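You operate a simulated robot arm through the tools that you are given. There is no shell and no other tool.

Carry out the task below with a simulated robot arm. There is one attempt and no reset: what you move stays moved.

JOB
Bed the yellow honeycomb sheet into the pale frame.
Fine: pale frame on the bed of the wax press, sheet on its wires, green plate down till the wires show, then up again.

It is judged by the outcome, as a careful person would: the job done as asked, and still so three seconds after it is handed in. It fails if anything else is knocked over, pushed out of place, dropped, spilled or broken. Flat cloth is picked up by pressing the open fingertips on it (5 to 10 N) and closing them slowly along it; thin cloth reads only 2 to 8 mm in the jaws.

ROBOT AND FRAMES
A 7-joint arm with a two-finger parallel gripper, fixed in place. Base frame: the origin is on the floor under the middle of its stand, x ahead of it, y to its left, z up; the work surface is at about z = 0.74. Units: m, degrees, N and s.
With the tool pointing down near the work surface it reaches from about 0.44 to 0.92 m from the base axis. Its first joint turns from -143.0 to 143.0 degrees. Payload 3 kg.
The tool frame sits at the grasp point between the pads (the TCP): z along the fingers, y along the line on which they close. The tips reach 0.03 m beyond it. The gripper opens to 0.094 m. The fingers are 0.028 m wide and 0.01 m thick; the gripper's body (0.05 by 0.096 m) begins 0.055 m behind the TCP.
Orientation is that of the tool frame in the base frame, as a unit quaternion [w, x, y, z]. With the fingers straight down and closing along the base's y, the tool's x points along the base's -x, its y along +y and its z along -z.

CONTROLS
- The arm moves only by the tool play_rows. Its argument "increments" is a list of rows, each a list of 6 numbers: the shift along the tool's x, y, z in units of 30 mm (1.0 is 30 mm), then the turn, a rotation vector about the tool's x, y, z in units of 6 degrees (1.0 is 6 degrees). In form: [[tx, ty, tz, ax, ay, az], ...]. A call has 1 to 20 rows; each row shifts and turns the commanded pose from where the row before left it, along the tool's axes as they then stand. "claw" is the opening in per cent of the stroke, from 0 (shut) to 100 (fully open), set as the call begins (left out, the last holds). A call with a number of a shift or a turn outside -1 to 1 is refused whole. Rows are played at 5 a second. More than 0.05 m and 8.6 degrees between two rows, or a gripper value outside its range, and nothing of the call is played. Where a pose cannot be reached the arm comes as near as it can. A force on the tool above 60 N (or 10 N above the force at the start of the call, whichever is more), or a blocked arm, ends the call early, and 0.2 s more pass. The fingers move at their own pace (about 0.072 m/s each) and stop on an object; they squeeze with about 36 N. The grip force told is the motor's: it shows also when the fingers shut on nothing. Time passes only in rows, and 0.2 s behind the last, so rows that do not move let the fingers close. It gives the time, the measured TCP pose, the force on the tool (base axes), the opening and the grip force at its end, in the units of the frame above (readings bear some noise), with the torque about the TCP (base axes, N m) and any sound that the robot's microphone picked up.
- Cameras (640 x 400 px; columns grow to the right, rows downward): "scene" is fixed at [0.4044, -0.6578, 1.5023]; the picture's right is [1.00, -0.05, 0.00], its down [-0.02, -0.38, -0.92] and it looks along [0.05, 0.92, -0.38] (base axes); focal length 364 px, centre (320, 200). "wrist" rides on the gripper at [0.076, 0.014, -0.102] in the tool frame; the picture's right is [-0.18, 0.98, 0.00], its down [-0.75, -0.14, -0.64] and it looks along [-0.63, -0.12, 0.77] (tool axes); focal length 243 px, centre (320, 200). There is no depth. A picture from a camera that has moved, and an enlarged one, comes with that camera's place and axes in the base frame and with its lens. The place of the scene camera against the robot may be out by one fixed shift of up to 0.012 m in any direction.
- get_image(camera): a new picture of that camera. It takes no simulated time.
- close_up(camera, box): a new picture of the part [left, top, right, bottom] of that camera's present view, enlarged. It takes no simulated time.
- hand_in(): hands the job in; it is judged then, once.

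Nothing tells you positions but the pictures and the camera data. Unless the task says otherwise, let go and move clear before handing in.

The tools are called by a JSON object that holds its "op" and its "data". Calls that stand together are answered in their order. play_rows: Moves the arm, as the interface text tells. Its arguments: {"type":"object","properties":{"increments":{"type":"array"},"claw":{"type":"number"}},"required":["increments"]} The other tools are called the same way: get_image (camera) takes a picture; close_up (camera, box) takes an enlarged picture of a part of a camera's view; hand_in () hands the job in.

At the start:

```text
clock: 0.0
position: [0.4469, 0.4672, 1.206]
tool_rot: [0.0, 0.0, 1.0, -0.001]
contact_force: [0.2, 0.4, 0.0]
torque: [0.05, -0.04, -0.02]
width: 0.0941
finger_force: 0.0
```

scene: 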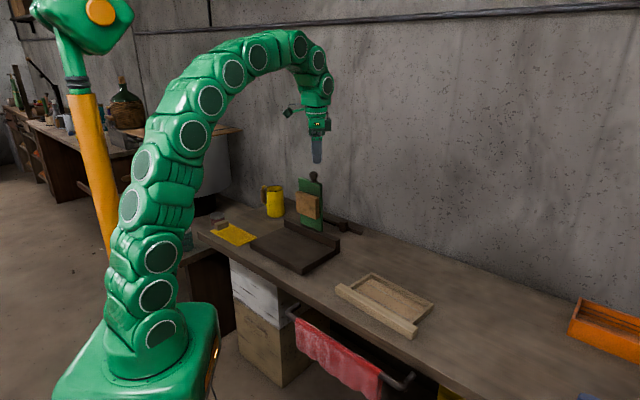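
wrist: 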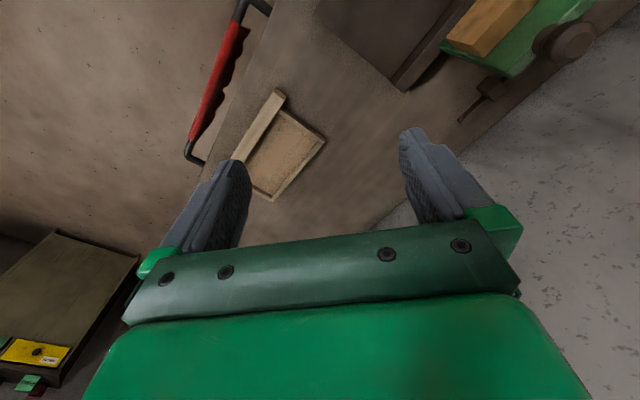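

I see a bench with a dark wax press (bed with a raised green plate), a yellow sheet on the left, and a pale frame on the right. I'll take closer pictures before moving.

{"op": "close_up", "data": {"camera": "scene", "box": [180, 160, 380, 285]}}

{"op": "close_up", "data": {"camera": "scene", "box": [310, 250, 470, 350]}}

{"op": "close_up", "data": {"camera": "wrist", "box": [180, 0, 640, 288]}}

{"op": "close_up", "data": {"camera": "scene", "box": [190, 200, 270, 250]}}

```text
3.20 times, centred on (280, 222) of scene
camera zoom: at [0.4044, -0.6578, 1.5023], right [1.0, -0.05, 0.0], down [-0.02, -0.38, -0.92], along [0.05, 0.92, -0.38], focal length 1166 px, centre (448, 128)
```

zoom: 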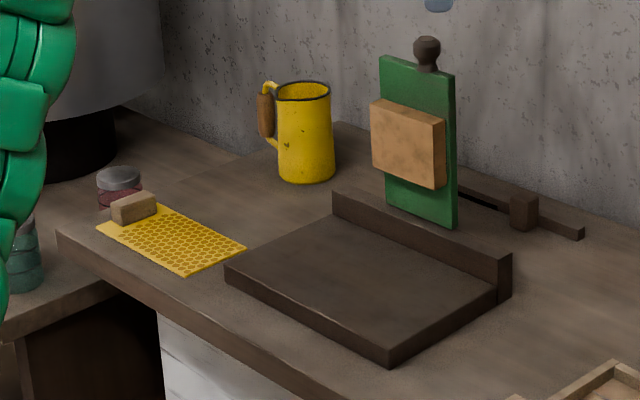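

```text
4.00 times, centred on (390, 300) of scene
camera zoom: at [0.4044, -0.6578, 1.5023], right [1.0, -0.05, 0.0], down [-0.02, -0.38, -0.92], along [0.05, 0.92, -0.38], focal length 1458 px, centre (40, -200)
```

zoom: 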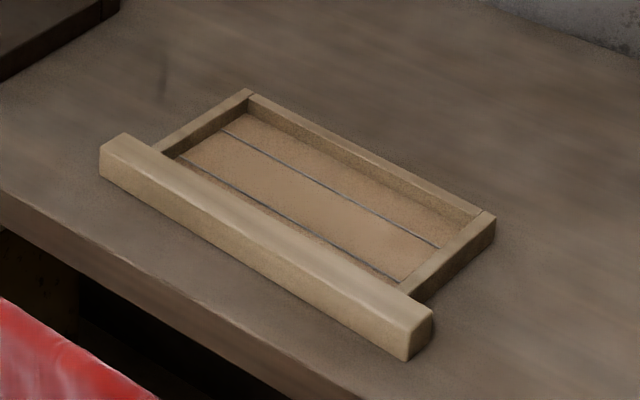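

```text
1.39 times, centred on (410, 144) of wrist
camera zoom: at [0.3696, 0.4809, 1.3091], right [0.18, 0.98, 0.0], down [0.75, -0.14, 0.64], along [0.63, -0.12, -0.77], focal length 337 px, centre (195, 278)
```

zoom: 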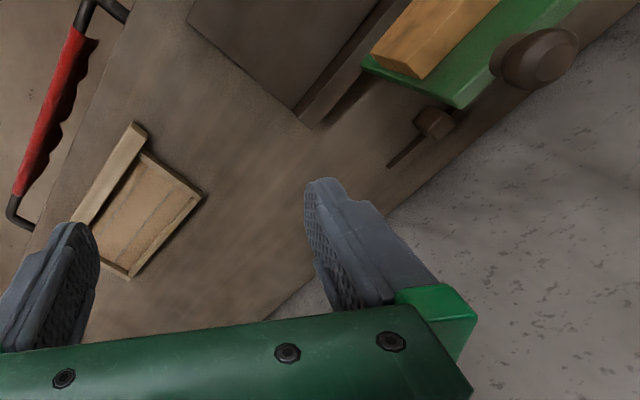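

```text
8.00 times, centred on (230, 225) of scene
camera zoom: at [0.4044, -0.6578, 1.5023], right [1.0, -0.05, 0.0], down [-0.02, -0.38, -0.92], along [0.05, 0.92, -0.38], focal length 2915 px, centre (1040, 0)
```

zoom: 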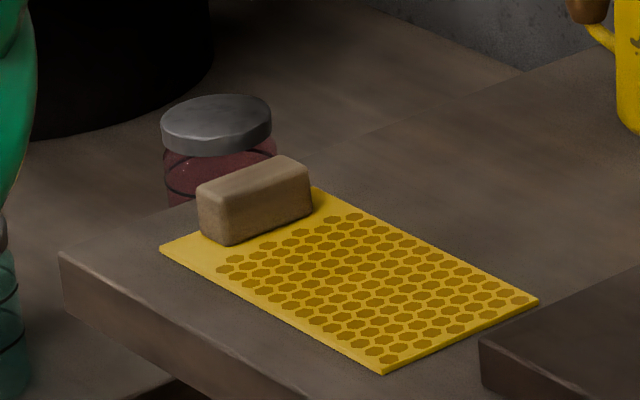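

The press sits left of centre with its plate standing up, the frame to the right and the sheet at the far left with a small block on its end. I'll move the wrist to the left, staying high, to look down on the press.

{"op": "play_rows", "data": {"increments": [[0.9, 0.4, 0, 0, 0, 0], [0.9, 0.4, 0, 0, 0, 0], [0.9, 0.4, 0, 0, 0, 0], [0.9, 0.4, 0, 0, 0, 0], [0.9, 0.4, 0, 0, 0, 0], [0.9, 0.4, 0, 0, 0, 0], [0.9, 0.4, 0, 0, 0, 0], [0.9, 0.4, 0, 0, 0, 0], [0, 0, 0, 0, 0, 0]]}}

{"op": "get_image", "data": {"camera": "wrist"}}

{"op": "get_image", "data": {"camera": "scene"}}

```text
clock: 2.0
position: [0.232, 0.5646, 1.2077]
tool_rot: [0.0, 0.0, 1.0, 0.001]
contact_force: [0.7, 0.0, -0.4]
torque: [0.0, 0.0, 0.0]
width: 0.0942
finger_force: 0.0
```

```text
taken
camera wrist: at [0.1541, 0.5783, 1.3095], right [0.18, 0.98, 0.0], down [0.75, -0.14, 0.64], along [0.63, -0.12, -0.77], focal length 243 px, centre (320, 200)
```

wrist: 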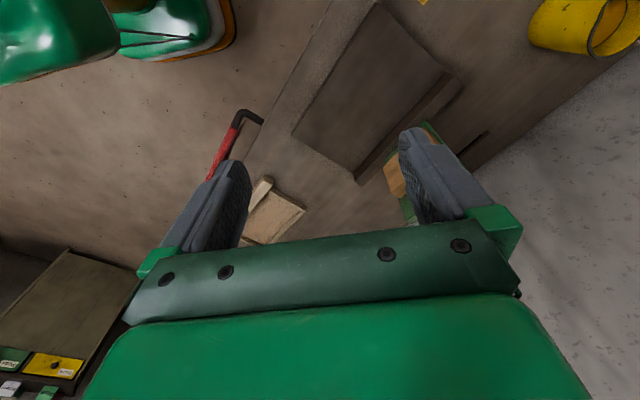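

```text
taken
```

scene: 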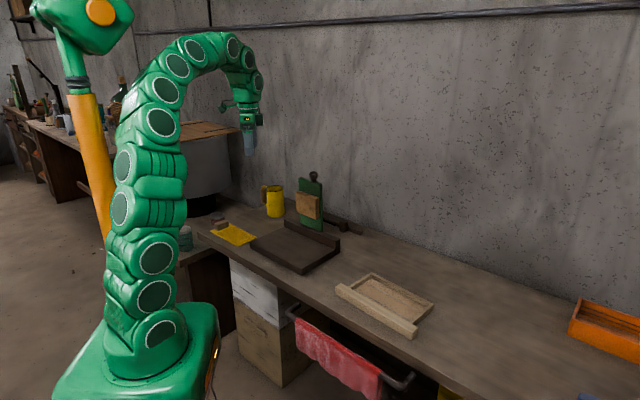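

The press bed is at the top of this view, with the plate hidden behind a finger. I'll shift left a little and turn the tool to line up with the bench for a clear view.

{"op": "play_rows", "data": {"increments": [[0, 0.9, 0, 0, 0, 1], [0, 0.9, 0, 0, 0, 1], [0, 0.9, 0, 0, 0, 1], [0, 0.6, 0, 0, 0, 1], [0, 0.5, 0, 0, 0, 1], [0, 0, 0, 0, 0, 1], [0, 0, 0, 0, 0, 1], [0, 0, 0, 0, 0, 0.5], [0, 0, 0, 0, 0, 0]]}}

{"op": "get_image", "data": {"camera": "wrist"}}

{"op": "get_image", "data": {"camera": "scene"}}

```text
clock: 4.0
position: [0.2496, 0.6734, 1.2071]
tool_rot: [0.0, 0.383, 0.924, 0.0]
contact_force: [-0.1, 0.6, -0.2]
torque: [-0.01, 0.03, 0.0]
width: 0.0939
finger_force: 0.1
```

```text
taken
camera wrist: at [0.206, 0.7382, 1.3094], right [0.83, 0.56, 0.0], down [0.43, -0.63, 0.64], along [0.36, -0.53, -0.77], focal length 243 px, centre (320, 200)
```

wrist: 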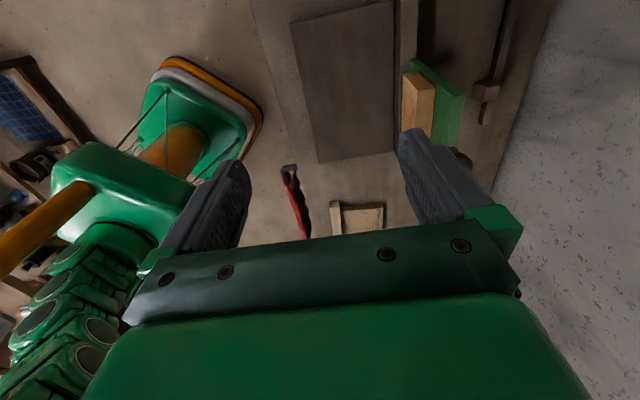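

```text
taken
```

scene: 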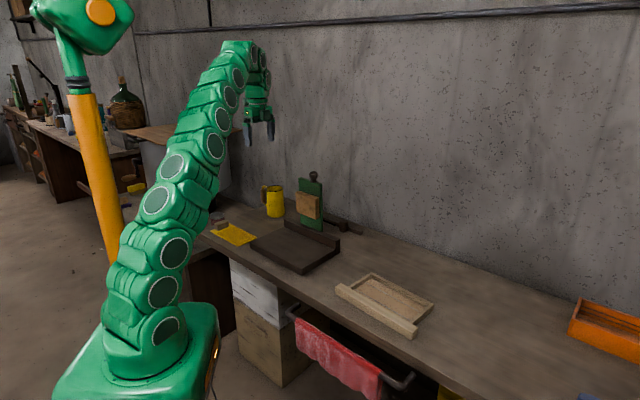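

{"op": "close_up", "data": {"camera": "wrist", "box": [270, 0, 560, 181]}}

```text
2.21 times, centred on (415, 90) of wrist
camera zoom: at [0.206, 0.7382, 1.3094], right [0.83, 0.56, 0.0], down [0.43, -0.63, 0.64], along [0.36, -0.53, -0.77], focal length 535 px, centre (110, 442)
```

zoom: 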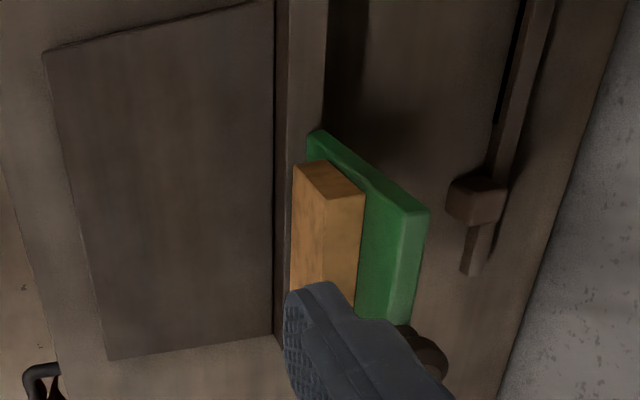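

I need a clearer view of the plate and its pad. I'll slide further left and back so the press falls between the fingers.

{"op": "play_rows", "data": {"increments": [[0.9, 0.5, 0, 0, 0, 0], [0.9, 0.5, 0, 0, 0, 0], [0.9, 0.5, 0, 0, 0, 0], [0.9, 0.4, 0, 0, 0, 0], [0.9, 0.3, 0, 0, 0, 0], [0, 0, 0, 0, 0, 0]]}}

{"op": "get_image", "data": {"camera": "wrist"}}

{"op": "close_up", "data": {"camera": "wrist", "box": [230, 0, 486, 160]}}

```text
clock: 5.4
position: [0.234, 0.7128, 1.182]
tool_rot: [0.0, 0.382, 0.924, 0.0]
contact_force: [-0.4, -0.7, -0.2]
torque: [-0.06, 0.02, 0.0]
width: 0.0942
finger_force: 0.0
out of reach, approached as far as the arm can: row 1, 2, 3, 4, 5
```

```text
taken
camera wrist: at [0.1898, 0.7767, 1.2834], right [0.83, 0.56, 0.0], down [0.43, -0.63, 0.64], along [0.36, -0.53, -0.77], focal length 243 px, centre (320, 200)
```

wrist: 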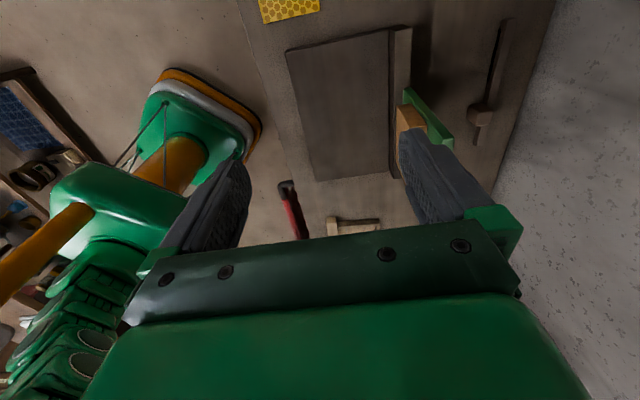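

```text
2.50 times, centred on (358, 80) of wrist
camera zoom: at [0.1898, 0.7767, 1.2834], right [0.83, 0.56, 0.0], down [0.43, -0.63, 0.64], along [0.36, -0.53, -0.77], focal length 606 px, centre (225, 500)
```

zoom: 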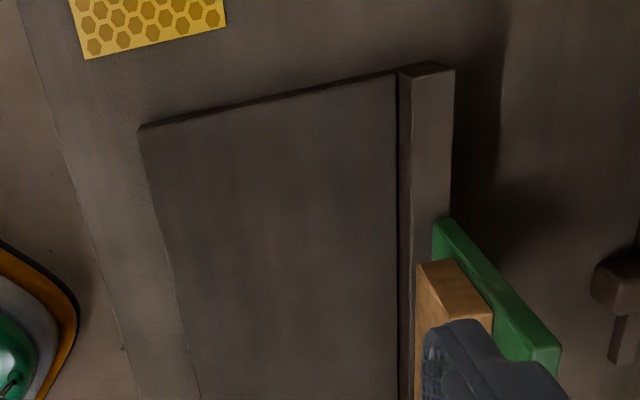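

The plate (about 0.12 m wide) is centred on the rail, and the pad sits part-way up it. I'll turn the tool so the camera looks at the press from the robot's side.

{"op": "play_rows", "data": {"increments": [[-0.5, -0.3, 0, 0, 0, -1], [0, 0, 0, 0, 0, -1], [0, 0, 0, 0, 0, -1], [0, 0, 0, 0, 0, -1], [0, 0, 0, 0, 0, -1], [0, 0, 0, 0, 0, -1], [0, 0, 0, 0, 0, -1], [0, 0, 0, 0, 0, -1], [0, 0, 0, 0, 0, -1], [0, 0, 0, 0, 0, -1], [0, 0, 0, 0, 0, -1], [0, 0, 0, 0, 0, -1], [0, 0, 0, 0, 0, -1], [0, 0, 0, 0, 0, -1], [0, 0, 0, 0, 0, -1], [0, 0, 0, 0, 0, 0]]}}

```text
clock: 8.8
position: [0.2372, 0.6922, 1.181]
tool_rot: [0.0, -0.384, 0.923, 0.0]
contact_force: [-0.6, 0.1, -0.3]
torque: [0.01, 0.0, 0.02]
width: 0.0941
finger_force: 0.0
```

The turn is done. I'll back off toward the robot and descend a little for a frontal view of the press.

{"op": "play_rows", "data": {"increments": [[0.94, -0.8, 0.6, 0, 0, 0], [0.94, -0.8, 0.6, 0, 0, 0], [0.94, -0.8, 0.6, 0, 0, 0], [0.94, -0.8, 0.6, 0, 0, 0], [0.94, -0.8, 0.6, 0, 0, 0], [0.94, -0.8, 0.6, 0, 0, 0], [0, 0, 0, 0, 0, 0]]}}

{"op": "get_image", "data": {"camera": "wrist"}}

{"op": "close_up", "data": {"camera": "wrist", "box": [192, 0, 448, 160]}}

```text
clock: 10.6
position: [0.2298, 0.466, 1.0349]
tool_rot: [-0.036, -0.371, 0.928, -0.019]
contact_force: [0.1, -1.0, -0.2]
torque: [-0.01, 0.01, -0.01]
width: 0.0939
finger_force: 0.0
stopped in row 7: the arm was blocked; the commanded pose is now the measured one
```

```text
taken
camera wrist: at [0.1689, 0.43, 1.1428], right [-0.55, 0.84, -0.02], down [0.68, 0.45, 0.58], along [0.5, 0.3, -0.81], focal length 243 px, centre (320, 200)
```

wrist: 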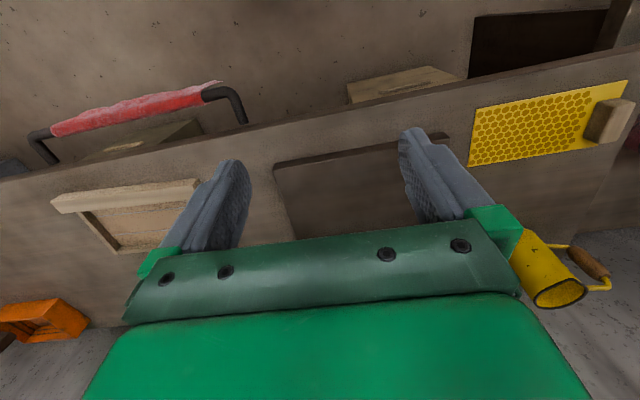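

```text
2.50 times, centred on (320, 80) of wrist
camera zoom: at [0.1689, 0.43, 1.1428], right [-0.55, 0.84, -0.02], down [0.68, 0.45, 0.58], along [0.5, 0.3, -0.81], focal length 606 px, centre (320, 500)
```

zoom: 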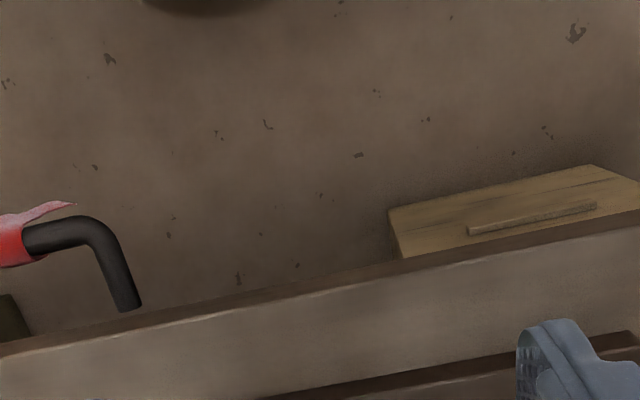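

The arm was reported blocked at the end of that move. I'll check the scene picture for contact with anything before going on.

{"op": "get_image", "data": {"camera": "scene"}}

{"op": "close_up", "data": {"camera": "wrist", "box": [440, 40, 640, 165]}}

{"op": "close_up", "data": {"camera": "wrist", "box": [40, 140, 240, 265]}}

```text
taken
```

scene: 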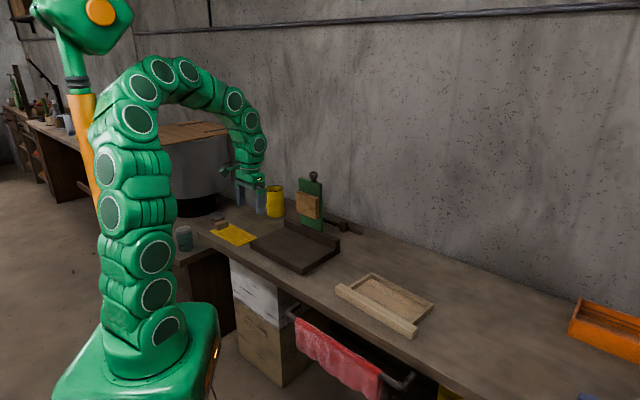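

```text
3.20 times, centred on (540, 102) of wrist
camera zoom: at [0.1689, 0.43, 1.1428], right [-0.55, 0.84, -0.02], down [0.68, 0.45, 0.58], along [0.5, 0.3, -0.81], focal length 776 px, centre (-384, 512)
```

zoom: 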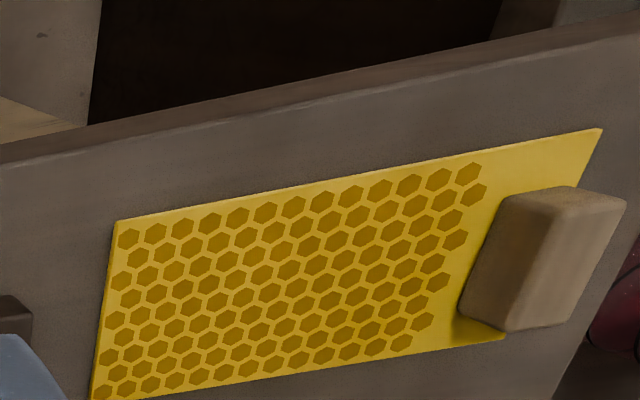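

```text
3.20 times, centred on (140, 202) of wrist
camera zoom: at [0.1689, 0.43, 1.1428], right [-0.55, 0.84, -0.02], down [0.68, 0.45, 0.58], along [0.5, 0.3, -0.81], focal length 776 px, centre (896, 192)
```

zoom: 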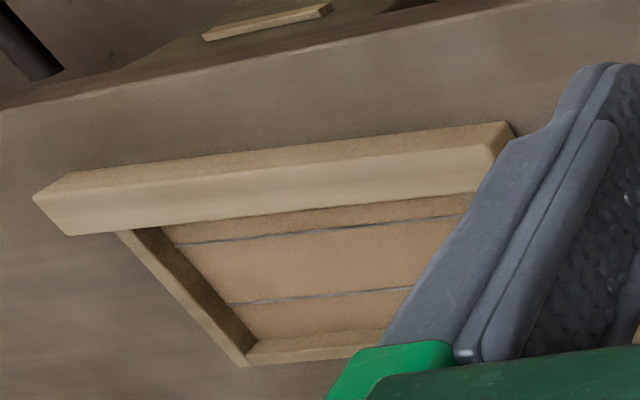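

Nothing is touched; the arm just folded up on itself. I'll measure the plate, pad and rail using high-zoom scene close-ups.

{"op": "close_up", "data": {"camera": "scene", "box": [280, 165, 360, 215]}}

{"op": "close_up", "data": {"camera": "scene", "box": [290, 190, 370, 240]}}

{"op": "close_up", "data": {"camera": "scene", "box": [245, 215, 345, 277]}}

```text
8.00 times, centred on (320, 190) of scene
camera zoom: at [0.4044, -0.6578, 1.5023], right [1.0, -0.05, 0.0], down [-0.02, -0.38, -0.92], along [0.05, 0.92, -0.38], focal length 2915 px, centre (320, 280)
```

zoom: 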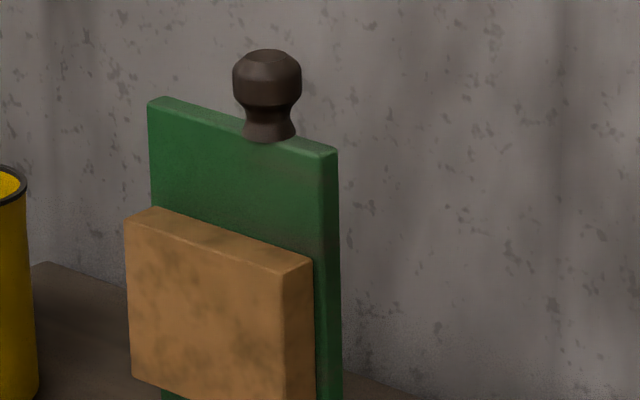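

```text
8.00 times, centred on (330, 215) of scene
camera zoom: at [0.4044, -0.6578, 1.5023], right [1.0, -0.05, 0.0], down [-0.02, -0.38, -0.92], along [0.05, 0.92, -0.38], focal length 2915 px, centre (240, 80)
```

zoom: 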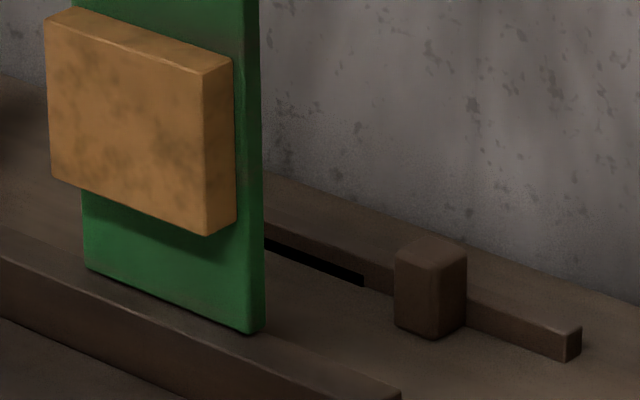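

```text
6.40 times, centred on (295, 246) of scene
camera zoom: at [0.4044, -0.6578, 1.5023], right [1.0, -0.05, 0.0], down [-0.02, -0.38, -0.92], along [0.05, 0.92, -0.38], focal length 2332 px, centre (480, -94)
```

zoom: 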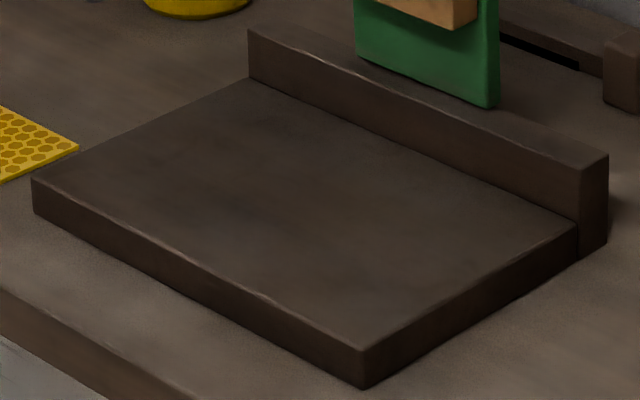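

Measurements so far: bed top z≈0.767, and bed centre and pad footprint centre near (0.36, 0.64). The frame's top bar centre is near (0.616, 0.252), angled about -49°, and the bar is 30 mm wide. Next I'll straighten the tool and turn it so the fingers close across the bar.

{"op": "play_rows", "data": {"increments": [[-0.8, 0, -0.5, 0, -0.77, 0], [-0.8, 0, -0.5, 0, 0, 0], [0, 0, 0, 0, 0, 1], [0, 0, 0, 0, 0, 1], [0, 0, 0, 0, 0, 1], [0, 0, 0, 0, 0, 1], [0, 0, 0, 0, 0, 1], [0, 0, 0, 0, 0, 1], [0, 0, 0, 0, 0, 1], [0, 0, 0, 0, 0, 1], [0, 0, 0, 0, 0, 1], [0, 0, 0, 0, 0, 1], [0, 0, 0, 0, 0, 1], [0, 0, 0, 0, 0, 1], [0, 0, 0, 0, 0, 1], [0, 0, 0, 0, 0, 1], [0, 0, 0, 0, 0, 1], [0, 0, 0, 0, 0, 0.6], [0, 0, 0, 0, 0, 0]]}}

```text
clock: 14.6
position: [0.2687, 0.4994, 1.0629]
tool_rot: [-0.001, 0.426, 0.905, 0.0]
contact_force: [-0.5, 0.1, 0.8]
torque: [-0.02, 0.0, 0.0]
width: 0.0938
finger_force: 0.0
```

Orientation is good. I'll travel over to hover above the frame's top bar.

{"op": "play_rows", "data": {"increments": [[-0.98, 0.261, 0.25, 0, 0, 0], [-0.98, 0.261, 0.25, 0, 0, 0], [-0.98, 0.261, 0.25, 0, 0, 0], [-0.98, 0.261, 0.25, 0, 0, 0], [-0.98, 0.261, 0.25, 0, 0, 0], [-0.98, 0.261, 0.25, 0, 0, 0], [-0.98, 0.261, 0.25, 0, 0, 0], [-0.98, 0.261, 0.25, 0, 0, 0], [-0.98, 0.261, 0.25, 0, 0, 0], [-0.98, 0.261, 0.25, 0, 0, 0], [-0.98, 0.261, 0.25, 0, 0, 0], [-0.98, 0.261, 0.25, 0, 0, 0], [-0.98, 0.261, 0.25, 0, 0, 0], [-0.98, 0.261, 0.25, 0, 0, -0.26], [0, 0, 0, 0, 0, 0]], "claw": 60}}

{"op": "get_image", "data": {"camera": "wrist"}}

{"op": "get_image", "data": {"camera": "scene"}}

```text
clock: 17.8
position: [0.6155, 0.2573, 0.9646]
tool_rot: [0.004, 0.408, 0.913, 0.0]
contact_force: [0.5, -0.8, 0.7]
torque: [0.02, 0.01, -0.02]
width: 0.0566
finger_force: 0.0
```

```text
taken
camera wrist: at [0.5741, 0.3247, 1.0655], right [0.86, 0.52, 0.01], down [0.39, -0.65, 0.65], along [0.34, -0.55, -0.76], focal length 243 px, centre (320, 200)
```

wrist: 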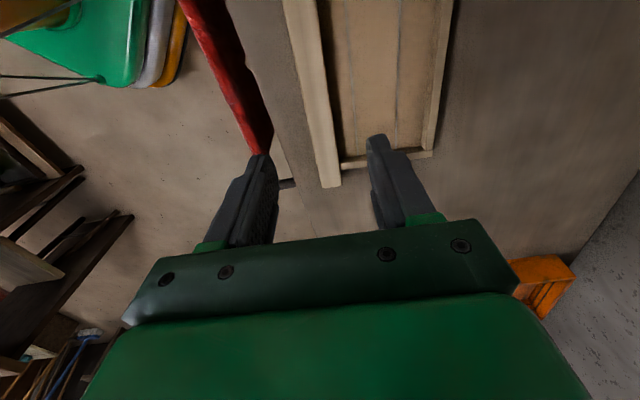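

```text
taken
```

scene: 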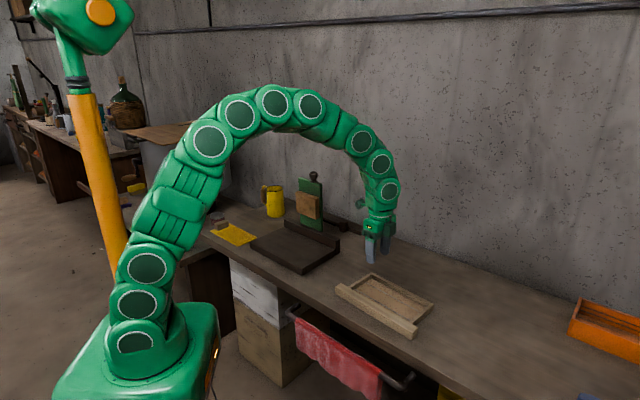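

The bar shows between the fingers. I'll zoom in to measure its alignment before descending.

{"op": "close_up", "data": {"camera": "wrist", "box": [230, 0, 486, 160]}}

{"op": "close_up", "data": {"camera": "wrist", "box": [270, 90, 430, 190]}}

```text
2.50 times, centred on (358, 80) of wrist
camera zoom: at [0.5741, 0.3247, 1.0655], right [0.86, 0.52, 0.01], down [0.39, -0.65, 0.65], along [0.34, -0.55, -0.76], focal length 606 px, centre (225, 500)
```

zoom: 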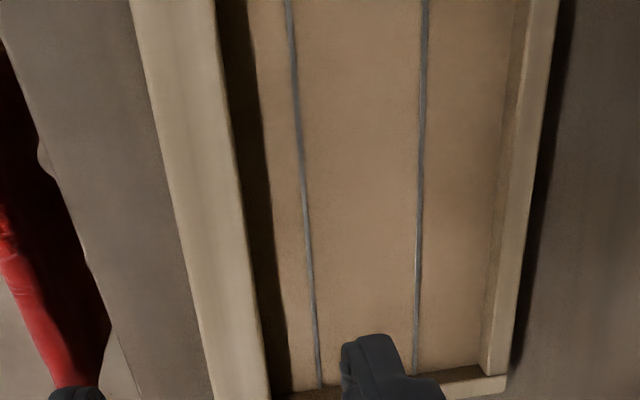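

```text
4.00 times, centred on (350, 140) of wrist
camera zoom: at [0.5741, 0.3247, 1.0655], right [0.86, 0.52, 0.01], down [0.39, -0.65, 0.65], along [0.34, -0.55, -0.76], focal length 970 px, centre (200, 440)
```

zoom: 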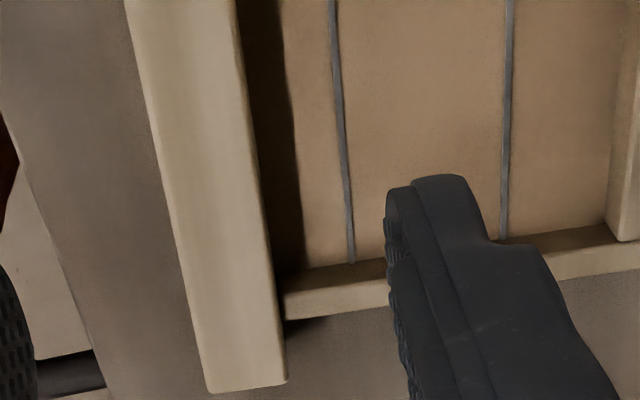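

The bar centre is about (0.611, 0.255), so I'm 5 mm off across it and under 1° off in turn. I'll correct that and descend most of the way.

{"op": "play_rows", "data": {"increments": [[0.03, -0.18, 0, 0, 0, 0.12], [0, 0, 1, 0, 0, 0], [0, 0, 1, 0, 0, 0], [0, 0, 1, 0, 0, 0], [0, 0, 1, 0, 0, 0], [0, 0, 0.6, 0, 0, 0], [0, 0, 0, 0, 0, 0]], "claw": 50}}

{"op": "get_image", "data": {"camera": "wrist"}}

{"op": "close_up", "data": {"camera": "scene", "box": [310, 220, 470, 320]}}

```text
clock: 19.4
position: [0.6129, 0.2535, 0.8251]
tool_rot: [0.005, 0.414, 0.91, 0.001]
contact_force: [0.2, 0.7, -0.2]
torque: [0.0, -0.01, 0.02]
width: 0.047
finger_force: 0.1
```

```text
taken
camera wrist: at [0.5711, 0.3201, 0.9272], right [0.86, 0.51, 0.01], down [0.38, -0.66, 0.65], along [0.33, -0.56, -0.76], focal length 243 px, centre (320, 200)
```

wrist: 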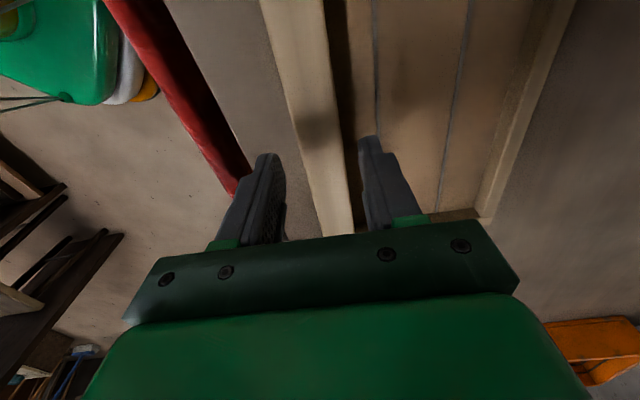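

```text
4.00 times, centred on (390, 270) of scene
camera zoom: at [0.4044, -0.6578, 1.5023], right [1.0, -0.05, 0.0], down [-0.02, -0.38, -0.92], along [0.05, 0.92, -0.38], focal length 1458 px, centre (40, -80)
```

zoom: 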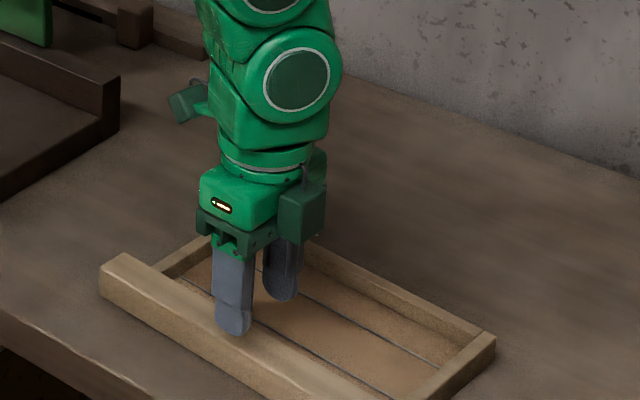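

The bar is centred between the fingers with each finger clear of the wires. I'll lower to straddle it and close.

{"op": "play_rows", "data": {"increments": [[0, 0, 0.8, 0, 0, 0], [0, 0, 0.8, 0, 0, 0], [0, 0, 0, 0, 0, 0]]}}

{"op": "close_up", "data": {"camera": "scene", "box": [330, 240, 430, 302]}}

```text
clock: 20.2
position: [0.6134, 0.2536, 0.7778]
tool_rot: [0.006, 0.413, 0.91, -0.001]
contact_force: [-3.4, 1.7, 17.8]
torque: [0.53, -0.06, 0.2]
width: 0.0456
finger_force: 0.0
```

```text
6.40 times, centred on (380, 271) of scene
camera zoom: at [0.4044, -0.6578, 1.5023], right [1.0, -0.05, 0.0], down [-0.02, -0.38, -0.92], along [0.05, 0.92, -0.38], focal length 2332 px, centre (-64, -254)
```

zoom: 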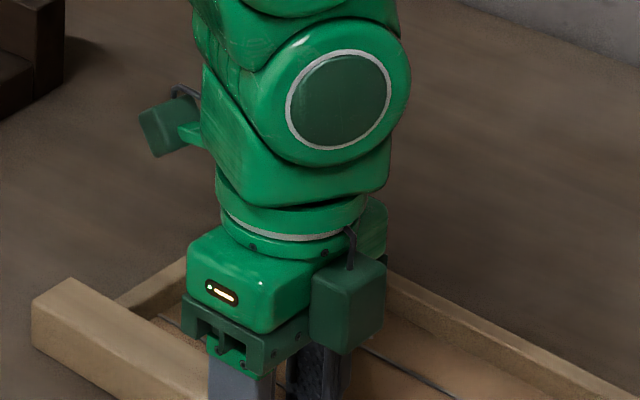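

The inner finger touched the floor inside the frame (18 N). I'll lift 4 mm to take off that load, then close on the bar.

{"op": "play_rows", "data": {"increments": [[0, 0, -0.13, 0, 0, 0], [0, 0, 0, 0, 0, 0]]}}

```text
clock: 20.8
position: [0.612, 0.2521, 0.7804]
tool_rot: [0.006, 0.414, 0.91, -0.001]
contact_force: [0.0, 0.4, -0.1]
torque: [-0.01, 0.01, -0.01]
width: 0.0471
finger_force: 0.1
```

{"op": "play_rows", "data": {"increments": [[0, 0, 0, 0, 0, 0], [0, 0, 0, 0, 0, 0], [0, 0, 0, 0, 0, 0], [0, 0, 0, 0, 0, 0]], "claw": 0}}

{"op": "close_up", "data": {"camera": "scene", "box": [310, 220, 470, 345]}}

```text
clock: 21.8
position: [0.6115, 0.2522, 0.7793]
tool_rot: [0.005, 0.413, 0.911, 0.0]
contact_force: [-1.0, 1.0, -0.4]
torque: [-0.04, 0.16, 0.01]
width: 0.0317
finger_force: 35.7
```

```text
3.20 times, centred on (390, 282) of scene
camera zoom: at [0.4044, -0.6578, 1.5023], right [1.0, -0.05, 0.0], down [-0.02, -0.38, -0.92], along [0.05, 0.92, -0.38], focal length 1166 px, centre (96, -64)
```

zoom: 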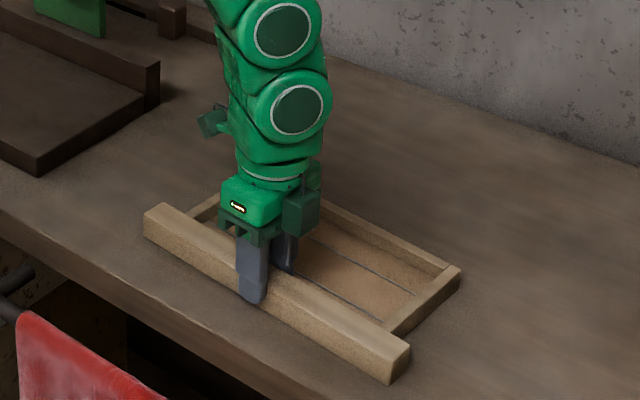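

The bar is gripped (width 31.7 mm). I'll lift gently and watch the load and the sag.

{"op": "play_rows", "data": {"increments": [[0, 0, -0.3, 0, 0, 0], [0, 0, -0.3, 0, 0, 0], [0, 0, -0.6, 0, 0, 0], [0, 0, -0.8, 0, 0, 0], [0, 0, -1, 0, 0, 0], [0, 0, -1, 0, 0, 0], [0, 0, 0, 0, 0, 0]]}}

{"op": "close_up", "data": {"camera": "scene", "box": [310, 180, 470, 305]}}

{"op": "get_image", "data": {"camera": "wrist"}}

```text
clock: 23.4
position: [0.6098, 0.2538, 0.902]
tool_rot: [0.007, 0.415, 0.91, 0.0]
contact_force: [-0.7, 1.3, -0.3]
torque: [-0.02, 0.01, -0.03]
width: 0.0
finger_force: 32.9
```

```text
3.20 times, centred on (390, 242) of scene
camera zoom: at [0.4044, -0.6578, 1.5023], right [1.0, -0.05, 0.0], down [-0.02, -0.38, -0.92], along [0.05, 0.92, -0.38], focal length 1166 px, centre (96, 64)
```

zoom: 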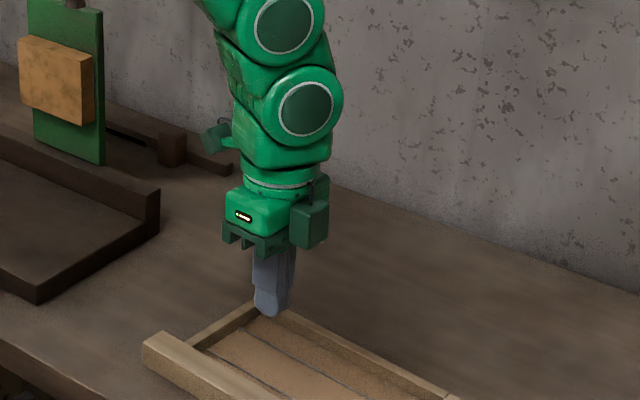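

```text
taken
camera wrist: at [0.5693, 0.3201, 1.0042], right [0.86, 0.51, 0.01], down [0.38, -0.66, 0.65], along [0.33, -0.56, -0.76], focal length 243 px, centre (320, 200)
```

wrist: 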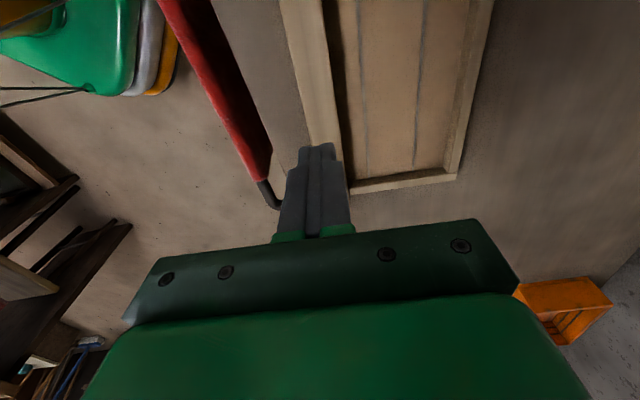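

The fingers slipped up off the bar and the frame is still on the bench. I'll check that it hasn't shifted before I grip it again.

{"op": "close_up", "data": {"camera": "scene", "box": [310, 250, 470, 350]}}

{"op": "close_up", "data": {"camera": "wrist", "box": [230, 0, 550, 200]}}

{"op": "close_up", "data": {"camera": "scene", "box": [330, 275, 380, 306]}}

{"op": "close_up", "data": {"camera": "scene", "box": [390, 295, 440, 346]}}

```text
4.00 times, centred on (390, 300) of scene
camera zoom: at [0.4044, -0.6578, 1.5023], right [1.0, -0.05, 0.0], down [-0.02, -0.38, -0.92], along [0.05, 0.92, -0.38], focal length 1458 px, centre (40, -200)
```

zoom: 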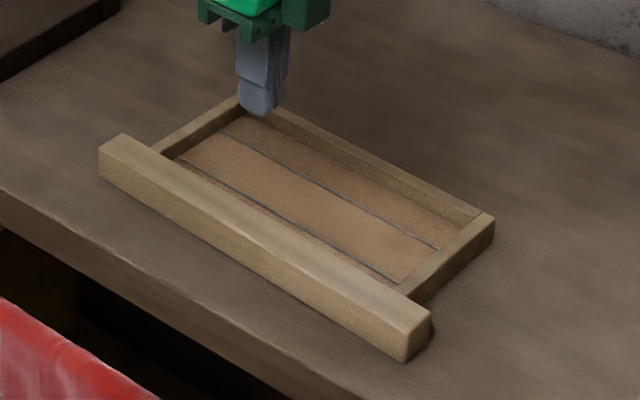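

```text
2.00 times, centred on (390, 100) of wrist
camera zoom: at [0.5693, 0.3201, 1.0042], right [0.86, 0.51, 0.01], down [0.38, -0.66, 0.65], along [0.33, -0.56, -0.76], focal length 485 px, centre (180, 400)
```

zoom: 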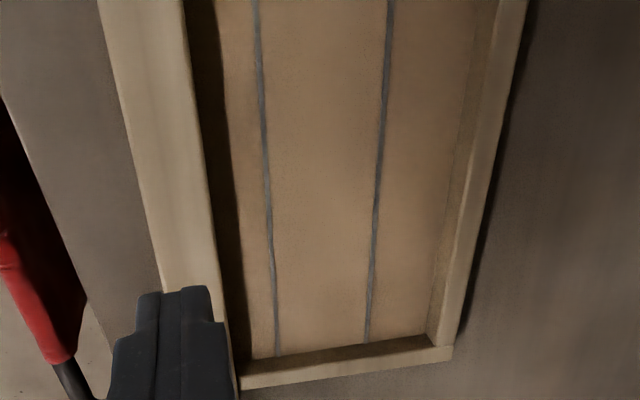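

```text
12.80 times, centred on (355, 290) of scene
camera zoom: at [0.4044, -0.6578, 1.5023], right [1.0, -0.05, 0.0], down [-0.02, -0.38, -0.92], along [0.05, 0.92, -0.38], focal length 4664 px, centre (-128, -958)
```

zoom: 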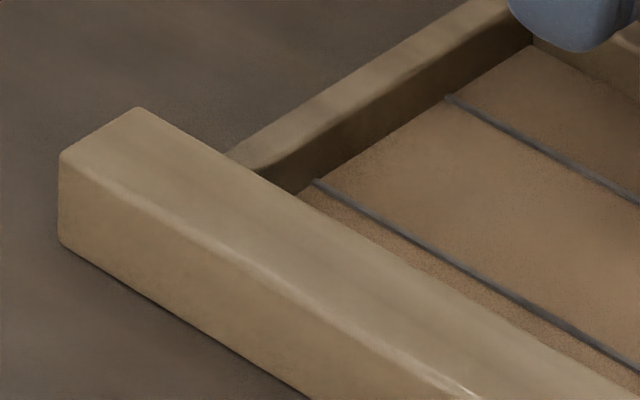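

```text
7.84 times, centred on (415, 320) of scene
camera zoom: at [0.4044, -0.6578, 1.5023], right [1.0, -0.05, 0.0], down [-0.02, -0.38, -0.92], along [0.05, 0.92, -0.38], focal length 2858 px, centre (-425, -745)
```

zoom: 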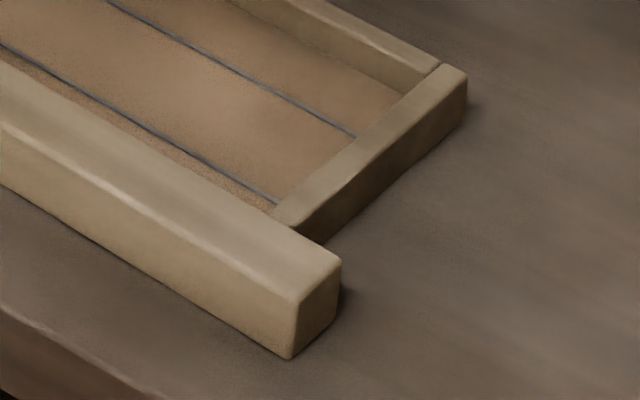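

The frame hasn't moved. The grip was shallow: only about 12 mm of bar side was held, because the frame's floor board stops the inner finger. I'll go as deep as I can and test-lift only a few millimetres.

{"op": "play_rows", "data": {"increments": [[0.03, 0.03, 0, 0, 0, 0], [0, 0, 0, 0, 0, 0]], "claw": 50}}

{"op": "play_rows", "data": {"increments": [[0, 0, 1, 0, 0, 0], [0, 0, 1, 0, 0, 0], [0, 0, 1, 0, 0, 0], [0, 0, 0.8, 0, 0, 0], [0, 0, 0.25, 0, 0, 0], [0, 0, 0, 0, 0, 0]]}}

```text
clock: 24.0
position: [0.6094, 0.2545, 0.9007]
tool_rot: [0.004, 0.413, 0.911, -0.001]
contact_force: [-0.2, 0.0, -0.8]
torque: [0.05, 0.01, 0.04]
width: 0.0471
finger_force: 0.0
```

```text
clock: 25.4
position: [0.6101, 0.2547, 0.7803]
tool_rot: [0.006, 0.414, 0.91, 0.001]
contact_force: [0.8, 0.0, 0.7]
torque: [-0.01, 0.01, -0.02]
width: 0.0472
finger_force: 0.0
```

{"op": "play_rows", "data": {"increments": [[0, 0, 0.06, 0, 0, 0], [0, 0, 0, 0, 0, 0]]}}

{"op": "play_rows", "data": {"increments": [[0, 0, 0, 0, 0, 0], [0, 0, 0, 0, 0, 0], [0, 0, 0, 0, 0, 0], [0, 0, 0, 0, 0, 0], [0, 0, 0, 0, 0, 0]], "claw": 0}}

{"op": "play_rows", "data": {"increments": [[0, 0, -0.1, 0, 0, 0], [0, 0, -0.1, 0, 0, 0], [0, 0, 0, 0, 0, 0]]}}

{"op": "close_up", "data": {"camera": "scene", "box": [330, 245, 450, 345]}}

```text
clock: 26.0
position: [0.6101, 0.2539, 0.7782]
tool_rot: [0.006, 0.414, 0.91, 0.0]
contact_force: [0.8, -0.6, 7.5]
torque: [0.2, -0.12, 0.02]
width: 0.0467
finger_force: 0.0
```

```text
clock: 27.2
position: [0.6098, 0.2533, 0.7781]
tool_rot: [0.006, 0.414, 0.91, 0.0]
contact_force: [-5.6, -4.9, 22.1]
torque: [-0.19, 0.24, 0.15]
width: 0.0312
finger_force: 36.1
```

```text
clock: 28.0
position: [0.6102, 0.2551, 0.7848]
tool_rot: [0.004, 0.414, 0.91, -0.001]
contact_force: [-0.1, 0.3, -2.0]
torque: [-0.09, 0.08, 0.01]
width: 0.0313
finger_force: 36.5
```

```text
4.00 times, centred on (390, 295) of scene
camera zoom: at [0.4044, -0.6578, 1.5023], right [1.0, -0.05, 0.0], down [-0.02, -0.38, -0.92], along [0.05, 0.92, -0.38], focal length 1458 px, centre (40, -180)
```

zoom: 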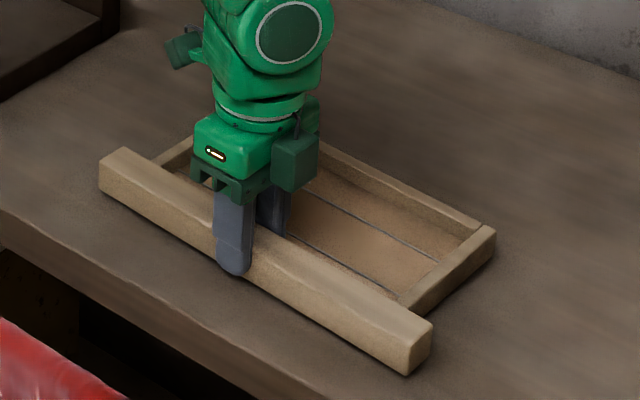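

The frame is off the bench, about 2 N of load and level. I'll hold still for a moment to see whether it creeps in the grip.

{"op": "play_rows", "data": {"increments": [[0, 0, 0, 0, 0, 0], [0, 0, 0, 0, 0, 0], [0, 0, 0, 0, 0, 0], [0, 0, 0, 0, 0, 0], [0, 0, 0, 0, 0, 0]]}}

{"op": "close_up", "data": {"camera": "scene", "box": [330, 245, 450, 345]}}

```text
clock: 29.2
position: [0.6098, 0.2536, 0.7833]
tool_rot: [0.005, 0.413, 0.911, -0.001]
contact_force: [1.0, 0.5, -2.3]
torque: [-0.07, 0.09, -0.02]
width: 0.0313
finger_force: 36.2
```

```text
4.00 times, centred on (390, 295) of scene
camera zoom: at [0.4044, -0.6578, 1.5023], right [1.0, -0.05, 0.0], down [-0.02, -0.38, -0.92], along [0.05, 0.92, -0.38], focal length 1458 px, centre (40, -180)
```

zoom: 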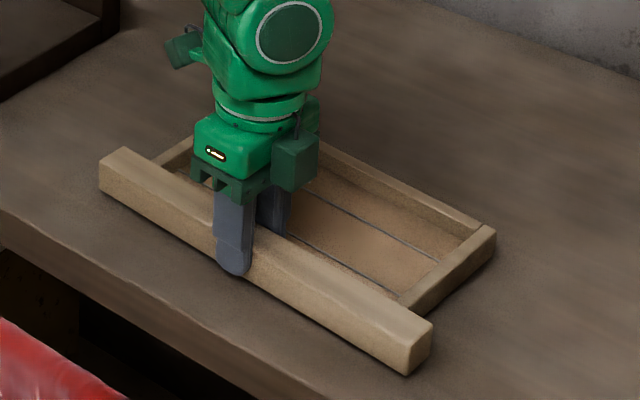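

No creep. I'll continue lifting slowly with smooth small steps.

{"op": "play_rows", "data": {"increments": [[0, 0, -0.05, 0, 0, 0], [0, 0, -0.1, 0, 0, 0], [0, 0, -0.15, 0, 0, 0], [0, 0, -0.15, 0, 0, 0], [0, 0, -0.15, 0, 0, 0], [0, 0, -0.15, 0, 0, 0], [0, 0, -0.15, 0, 0, 0], [0, 0, -0.1, 0, 0, 0], [0, 0, -0.05, 0, 0, 0], [0, 0, 0, 0, 0, 0]]}}

{"op": "close_up", "data": {"camera": "scene", "box": [330, 235, 450, 335]}}

```text
clock: 31.4
position: [0.6101, 0.2534, 0.8158]
tool_rot: [0.006, 0.413, 0.911, 0.001]
contact_force: [0.1, 0.3, -2.8]
torque: [-0.05, 0.09, -0.02]
width: 0.0314
finger_force: 36.1
```

```text
4.00 times, centred on (390, 285) of scene
camera zoom: at [0.4044, -0.6578, 1.5023], right [1.0, -0.05, 0.0], down [-0.02, -0.38, -0.92], along [0.05, 0.92, -0.38], focal length 1458 px, centre (40, -140)
```

zoom: 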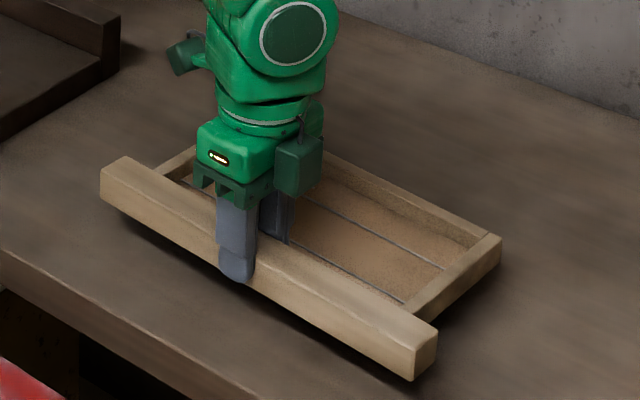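

The grip is holding. I'll lift to clearance height while turning the frame about 4° to line up with the press.

{"op": "play_rows", "data": {"increments": [[0, 0, -0.1, 0, 0, -0.05], [0, 0, -0.2, 0, 0, -0.1], [0, 0, -0.25, 0, 0, -0.1], [0, 0, -0.25, 0, 0, -0.1], [0, 0, -0.25, 0, 0, -0.1], [0, 0, -0.25, 0, 0, -0.1], [0, 0, -0.2, 0, 0, -0.075], [0, 0, -0.1, 0, 0, 0], [0, 0, 0, 0, 0, 0]]}}

{"op": "get_image", "data": {"camera": "wrist"}}

{"op": "get_image", "data": {"camera": "scene"}}

```text
clock: 33.4
position: [0.6106, 0.2545, 0.8642]
tool_rot: [0.005, 0.385, 0.923, -0.001]
contact_force: [0.3, -0.4, -2.7]
torque: [-0.09, 0.07, 0.0]
width: 0.0314
finger_force: 35.6
```

```text
taken
camera wrist: at [0.5648, 0.3193, 0.9645], right [0.83, 0.56, 0.01], down [0.42, -0.63, 0.65], along [0.37, -0.53, -0.76], focal length 243 px, centre (320, 200)
```

wrist: 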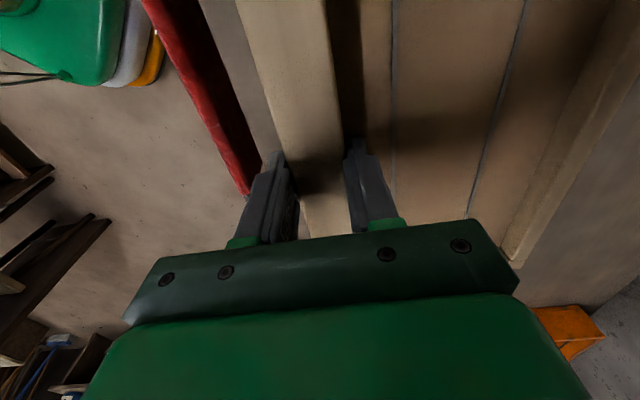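

```text
taken
```

scene: 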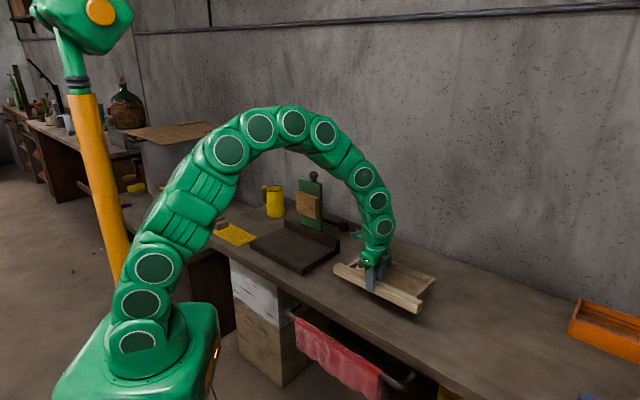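

The frame is held level. I'll carry it left along the bench toward the press at a steady pace.

{"op": "play_rows", "data": {"increments": [[0.2, 0.03, 0, 0, 0, 0], [0.4, 0.03, 0, 0, 0, 0], [0.6, 0.036, 0, 0, 0, 0], [0.7, 0.036, 0, 0, 0, 0], [0.8, 0.036, -0.01, 0, 0, 0], [0.8, 0.036, -0.01, 0, 0, 0], [0.8, 0.036, -0.01, 0, 0, 0], [0.8, 0.036, -0.01, 0, 0, 0], [0.8, 0.036, -0.01, 0, 0, 0], [0.8, 0.036, -0.01, 0, 0, 0], [0.8, 0.036, -0.01, 0, 0, 0], [0.8, 0.036, -0.01, 0, 0, 0], [0.8, 0.036, -0.01, 0, 0, 0], [0.8, 0.036, -0.01, 0, 0, 0], [0.8, 0.036, -0.01, 0, 0, 0], [0.8, 0.036, -0.01, 0, 0, 0], [0.8, 0.036, -0.01, 0, 0, 0], [0.7, 0.036, 0, 0, 0, 0], [0.6, 0.036, 0, 0, 0, 0], [0.4, 0.036, 0, 0, 0, 0]]}}

{"op": "get_image", "data": {"camera": "wrist"}}

{"op": "get_image", "data": {"camera": "scene"}}

```text
clock: 37.6
position: [0.3292, 0.5691, 0.8623]
tool_rot: [0.006, 0.384, 0.923, -0.001]
contact_force: [-0.4, -0.2, -2.1]
torque: [-0.06, 0.12, -0.01]
width: 0.0319
finger_force: 36.4
```

```text
taken
camera wrist: at [0.2841, 0.6333, 0.9637], right [0.83, 0.56, 0.01], down [0.42, -0.63, 0.65], along [0.37, -0.53, -0.76], focal length 243 px, centre (320, 200)
```

wrist: 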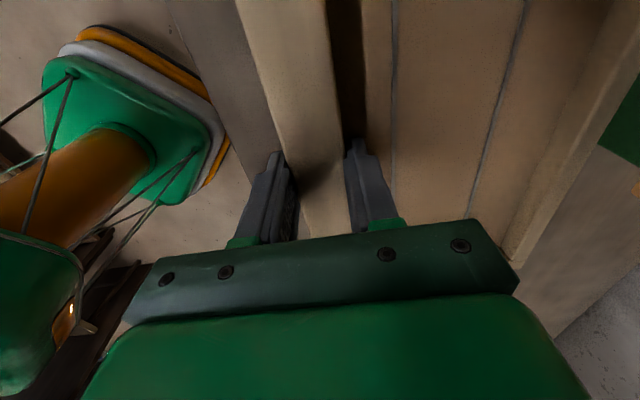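

```text
taken
```

scene: 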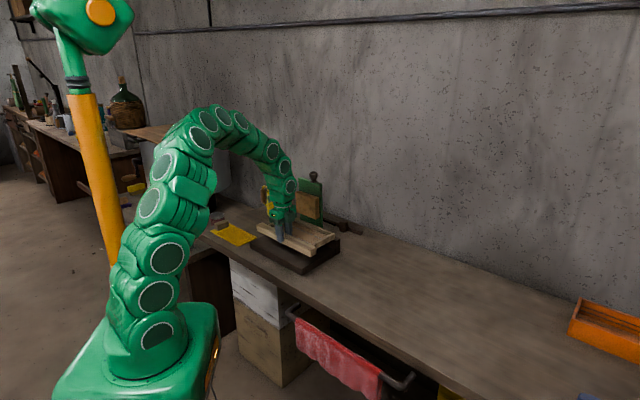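

The frame is above the bed, a few centimetres right of centre. I'll zoom in to line it up with the bed.

{"op": "close_up", "data": {"camera": "scene", "box": [240, 195, 352, 280]}}

{"op": "close_up", "data": {"camera": "wrist", "box": [160, 0, 640, 250]}}

```text
4.71 times, centred on (296, 238) of scene
camera zoom: at [0.4044, -0.6578, 1.5023], right [1.0, -0.05, 0.0], down [-0.02, -0.38, -0.92], along [0.05, 0.92, -0.38], focal length 1715 px, centre (433, 24)
```

zoom: 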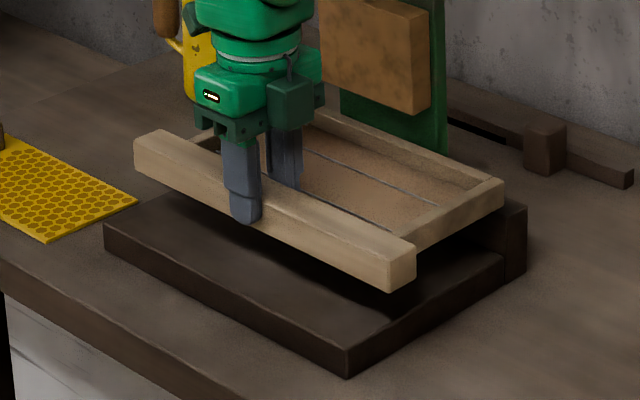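

```text
1.33 times, centred on (400, 125) of wrist
camera zoom: at [0.2841, 0.6333, 0.9637], right [0.83, 0.56, 0.01], down [0.42, -0.63, 0.65], along [0.37, -0.53, -0.76], focal length 324 px, centre (213, 300)
```

zoom: 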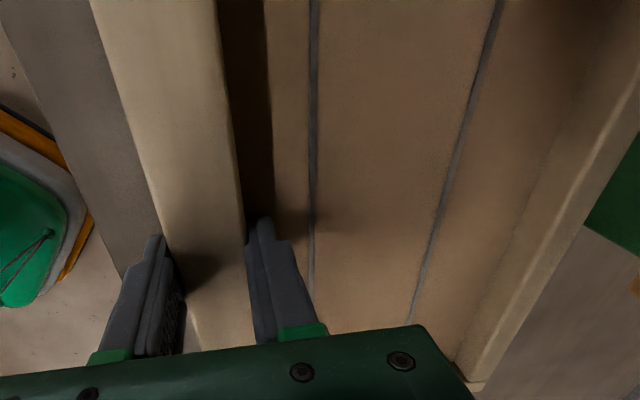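

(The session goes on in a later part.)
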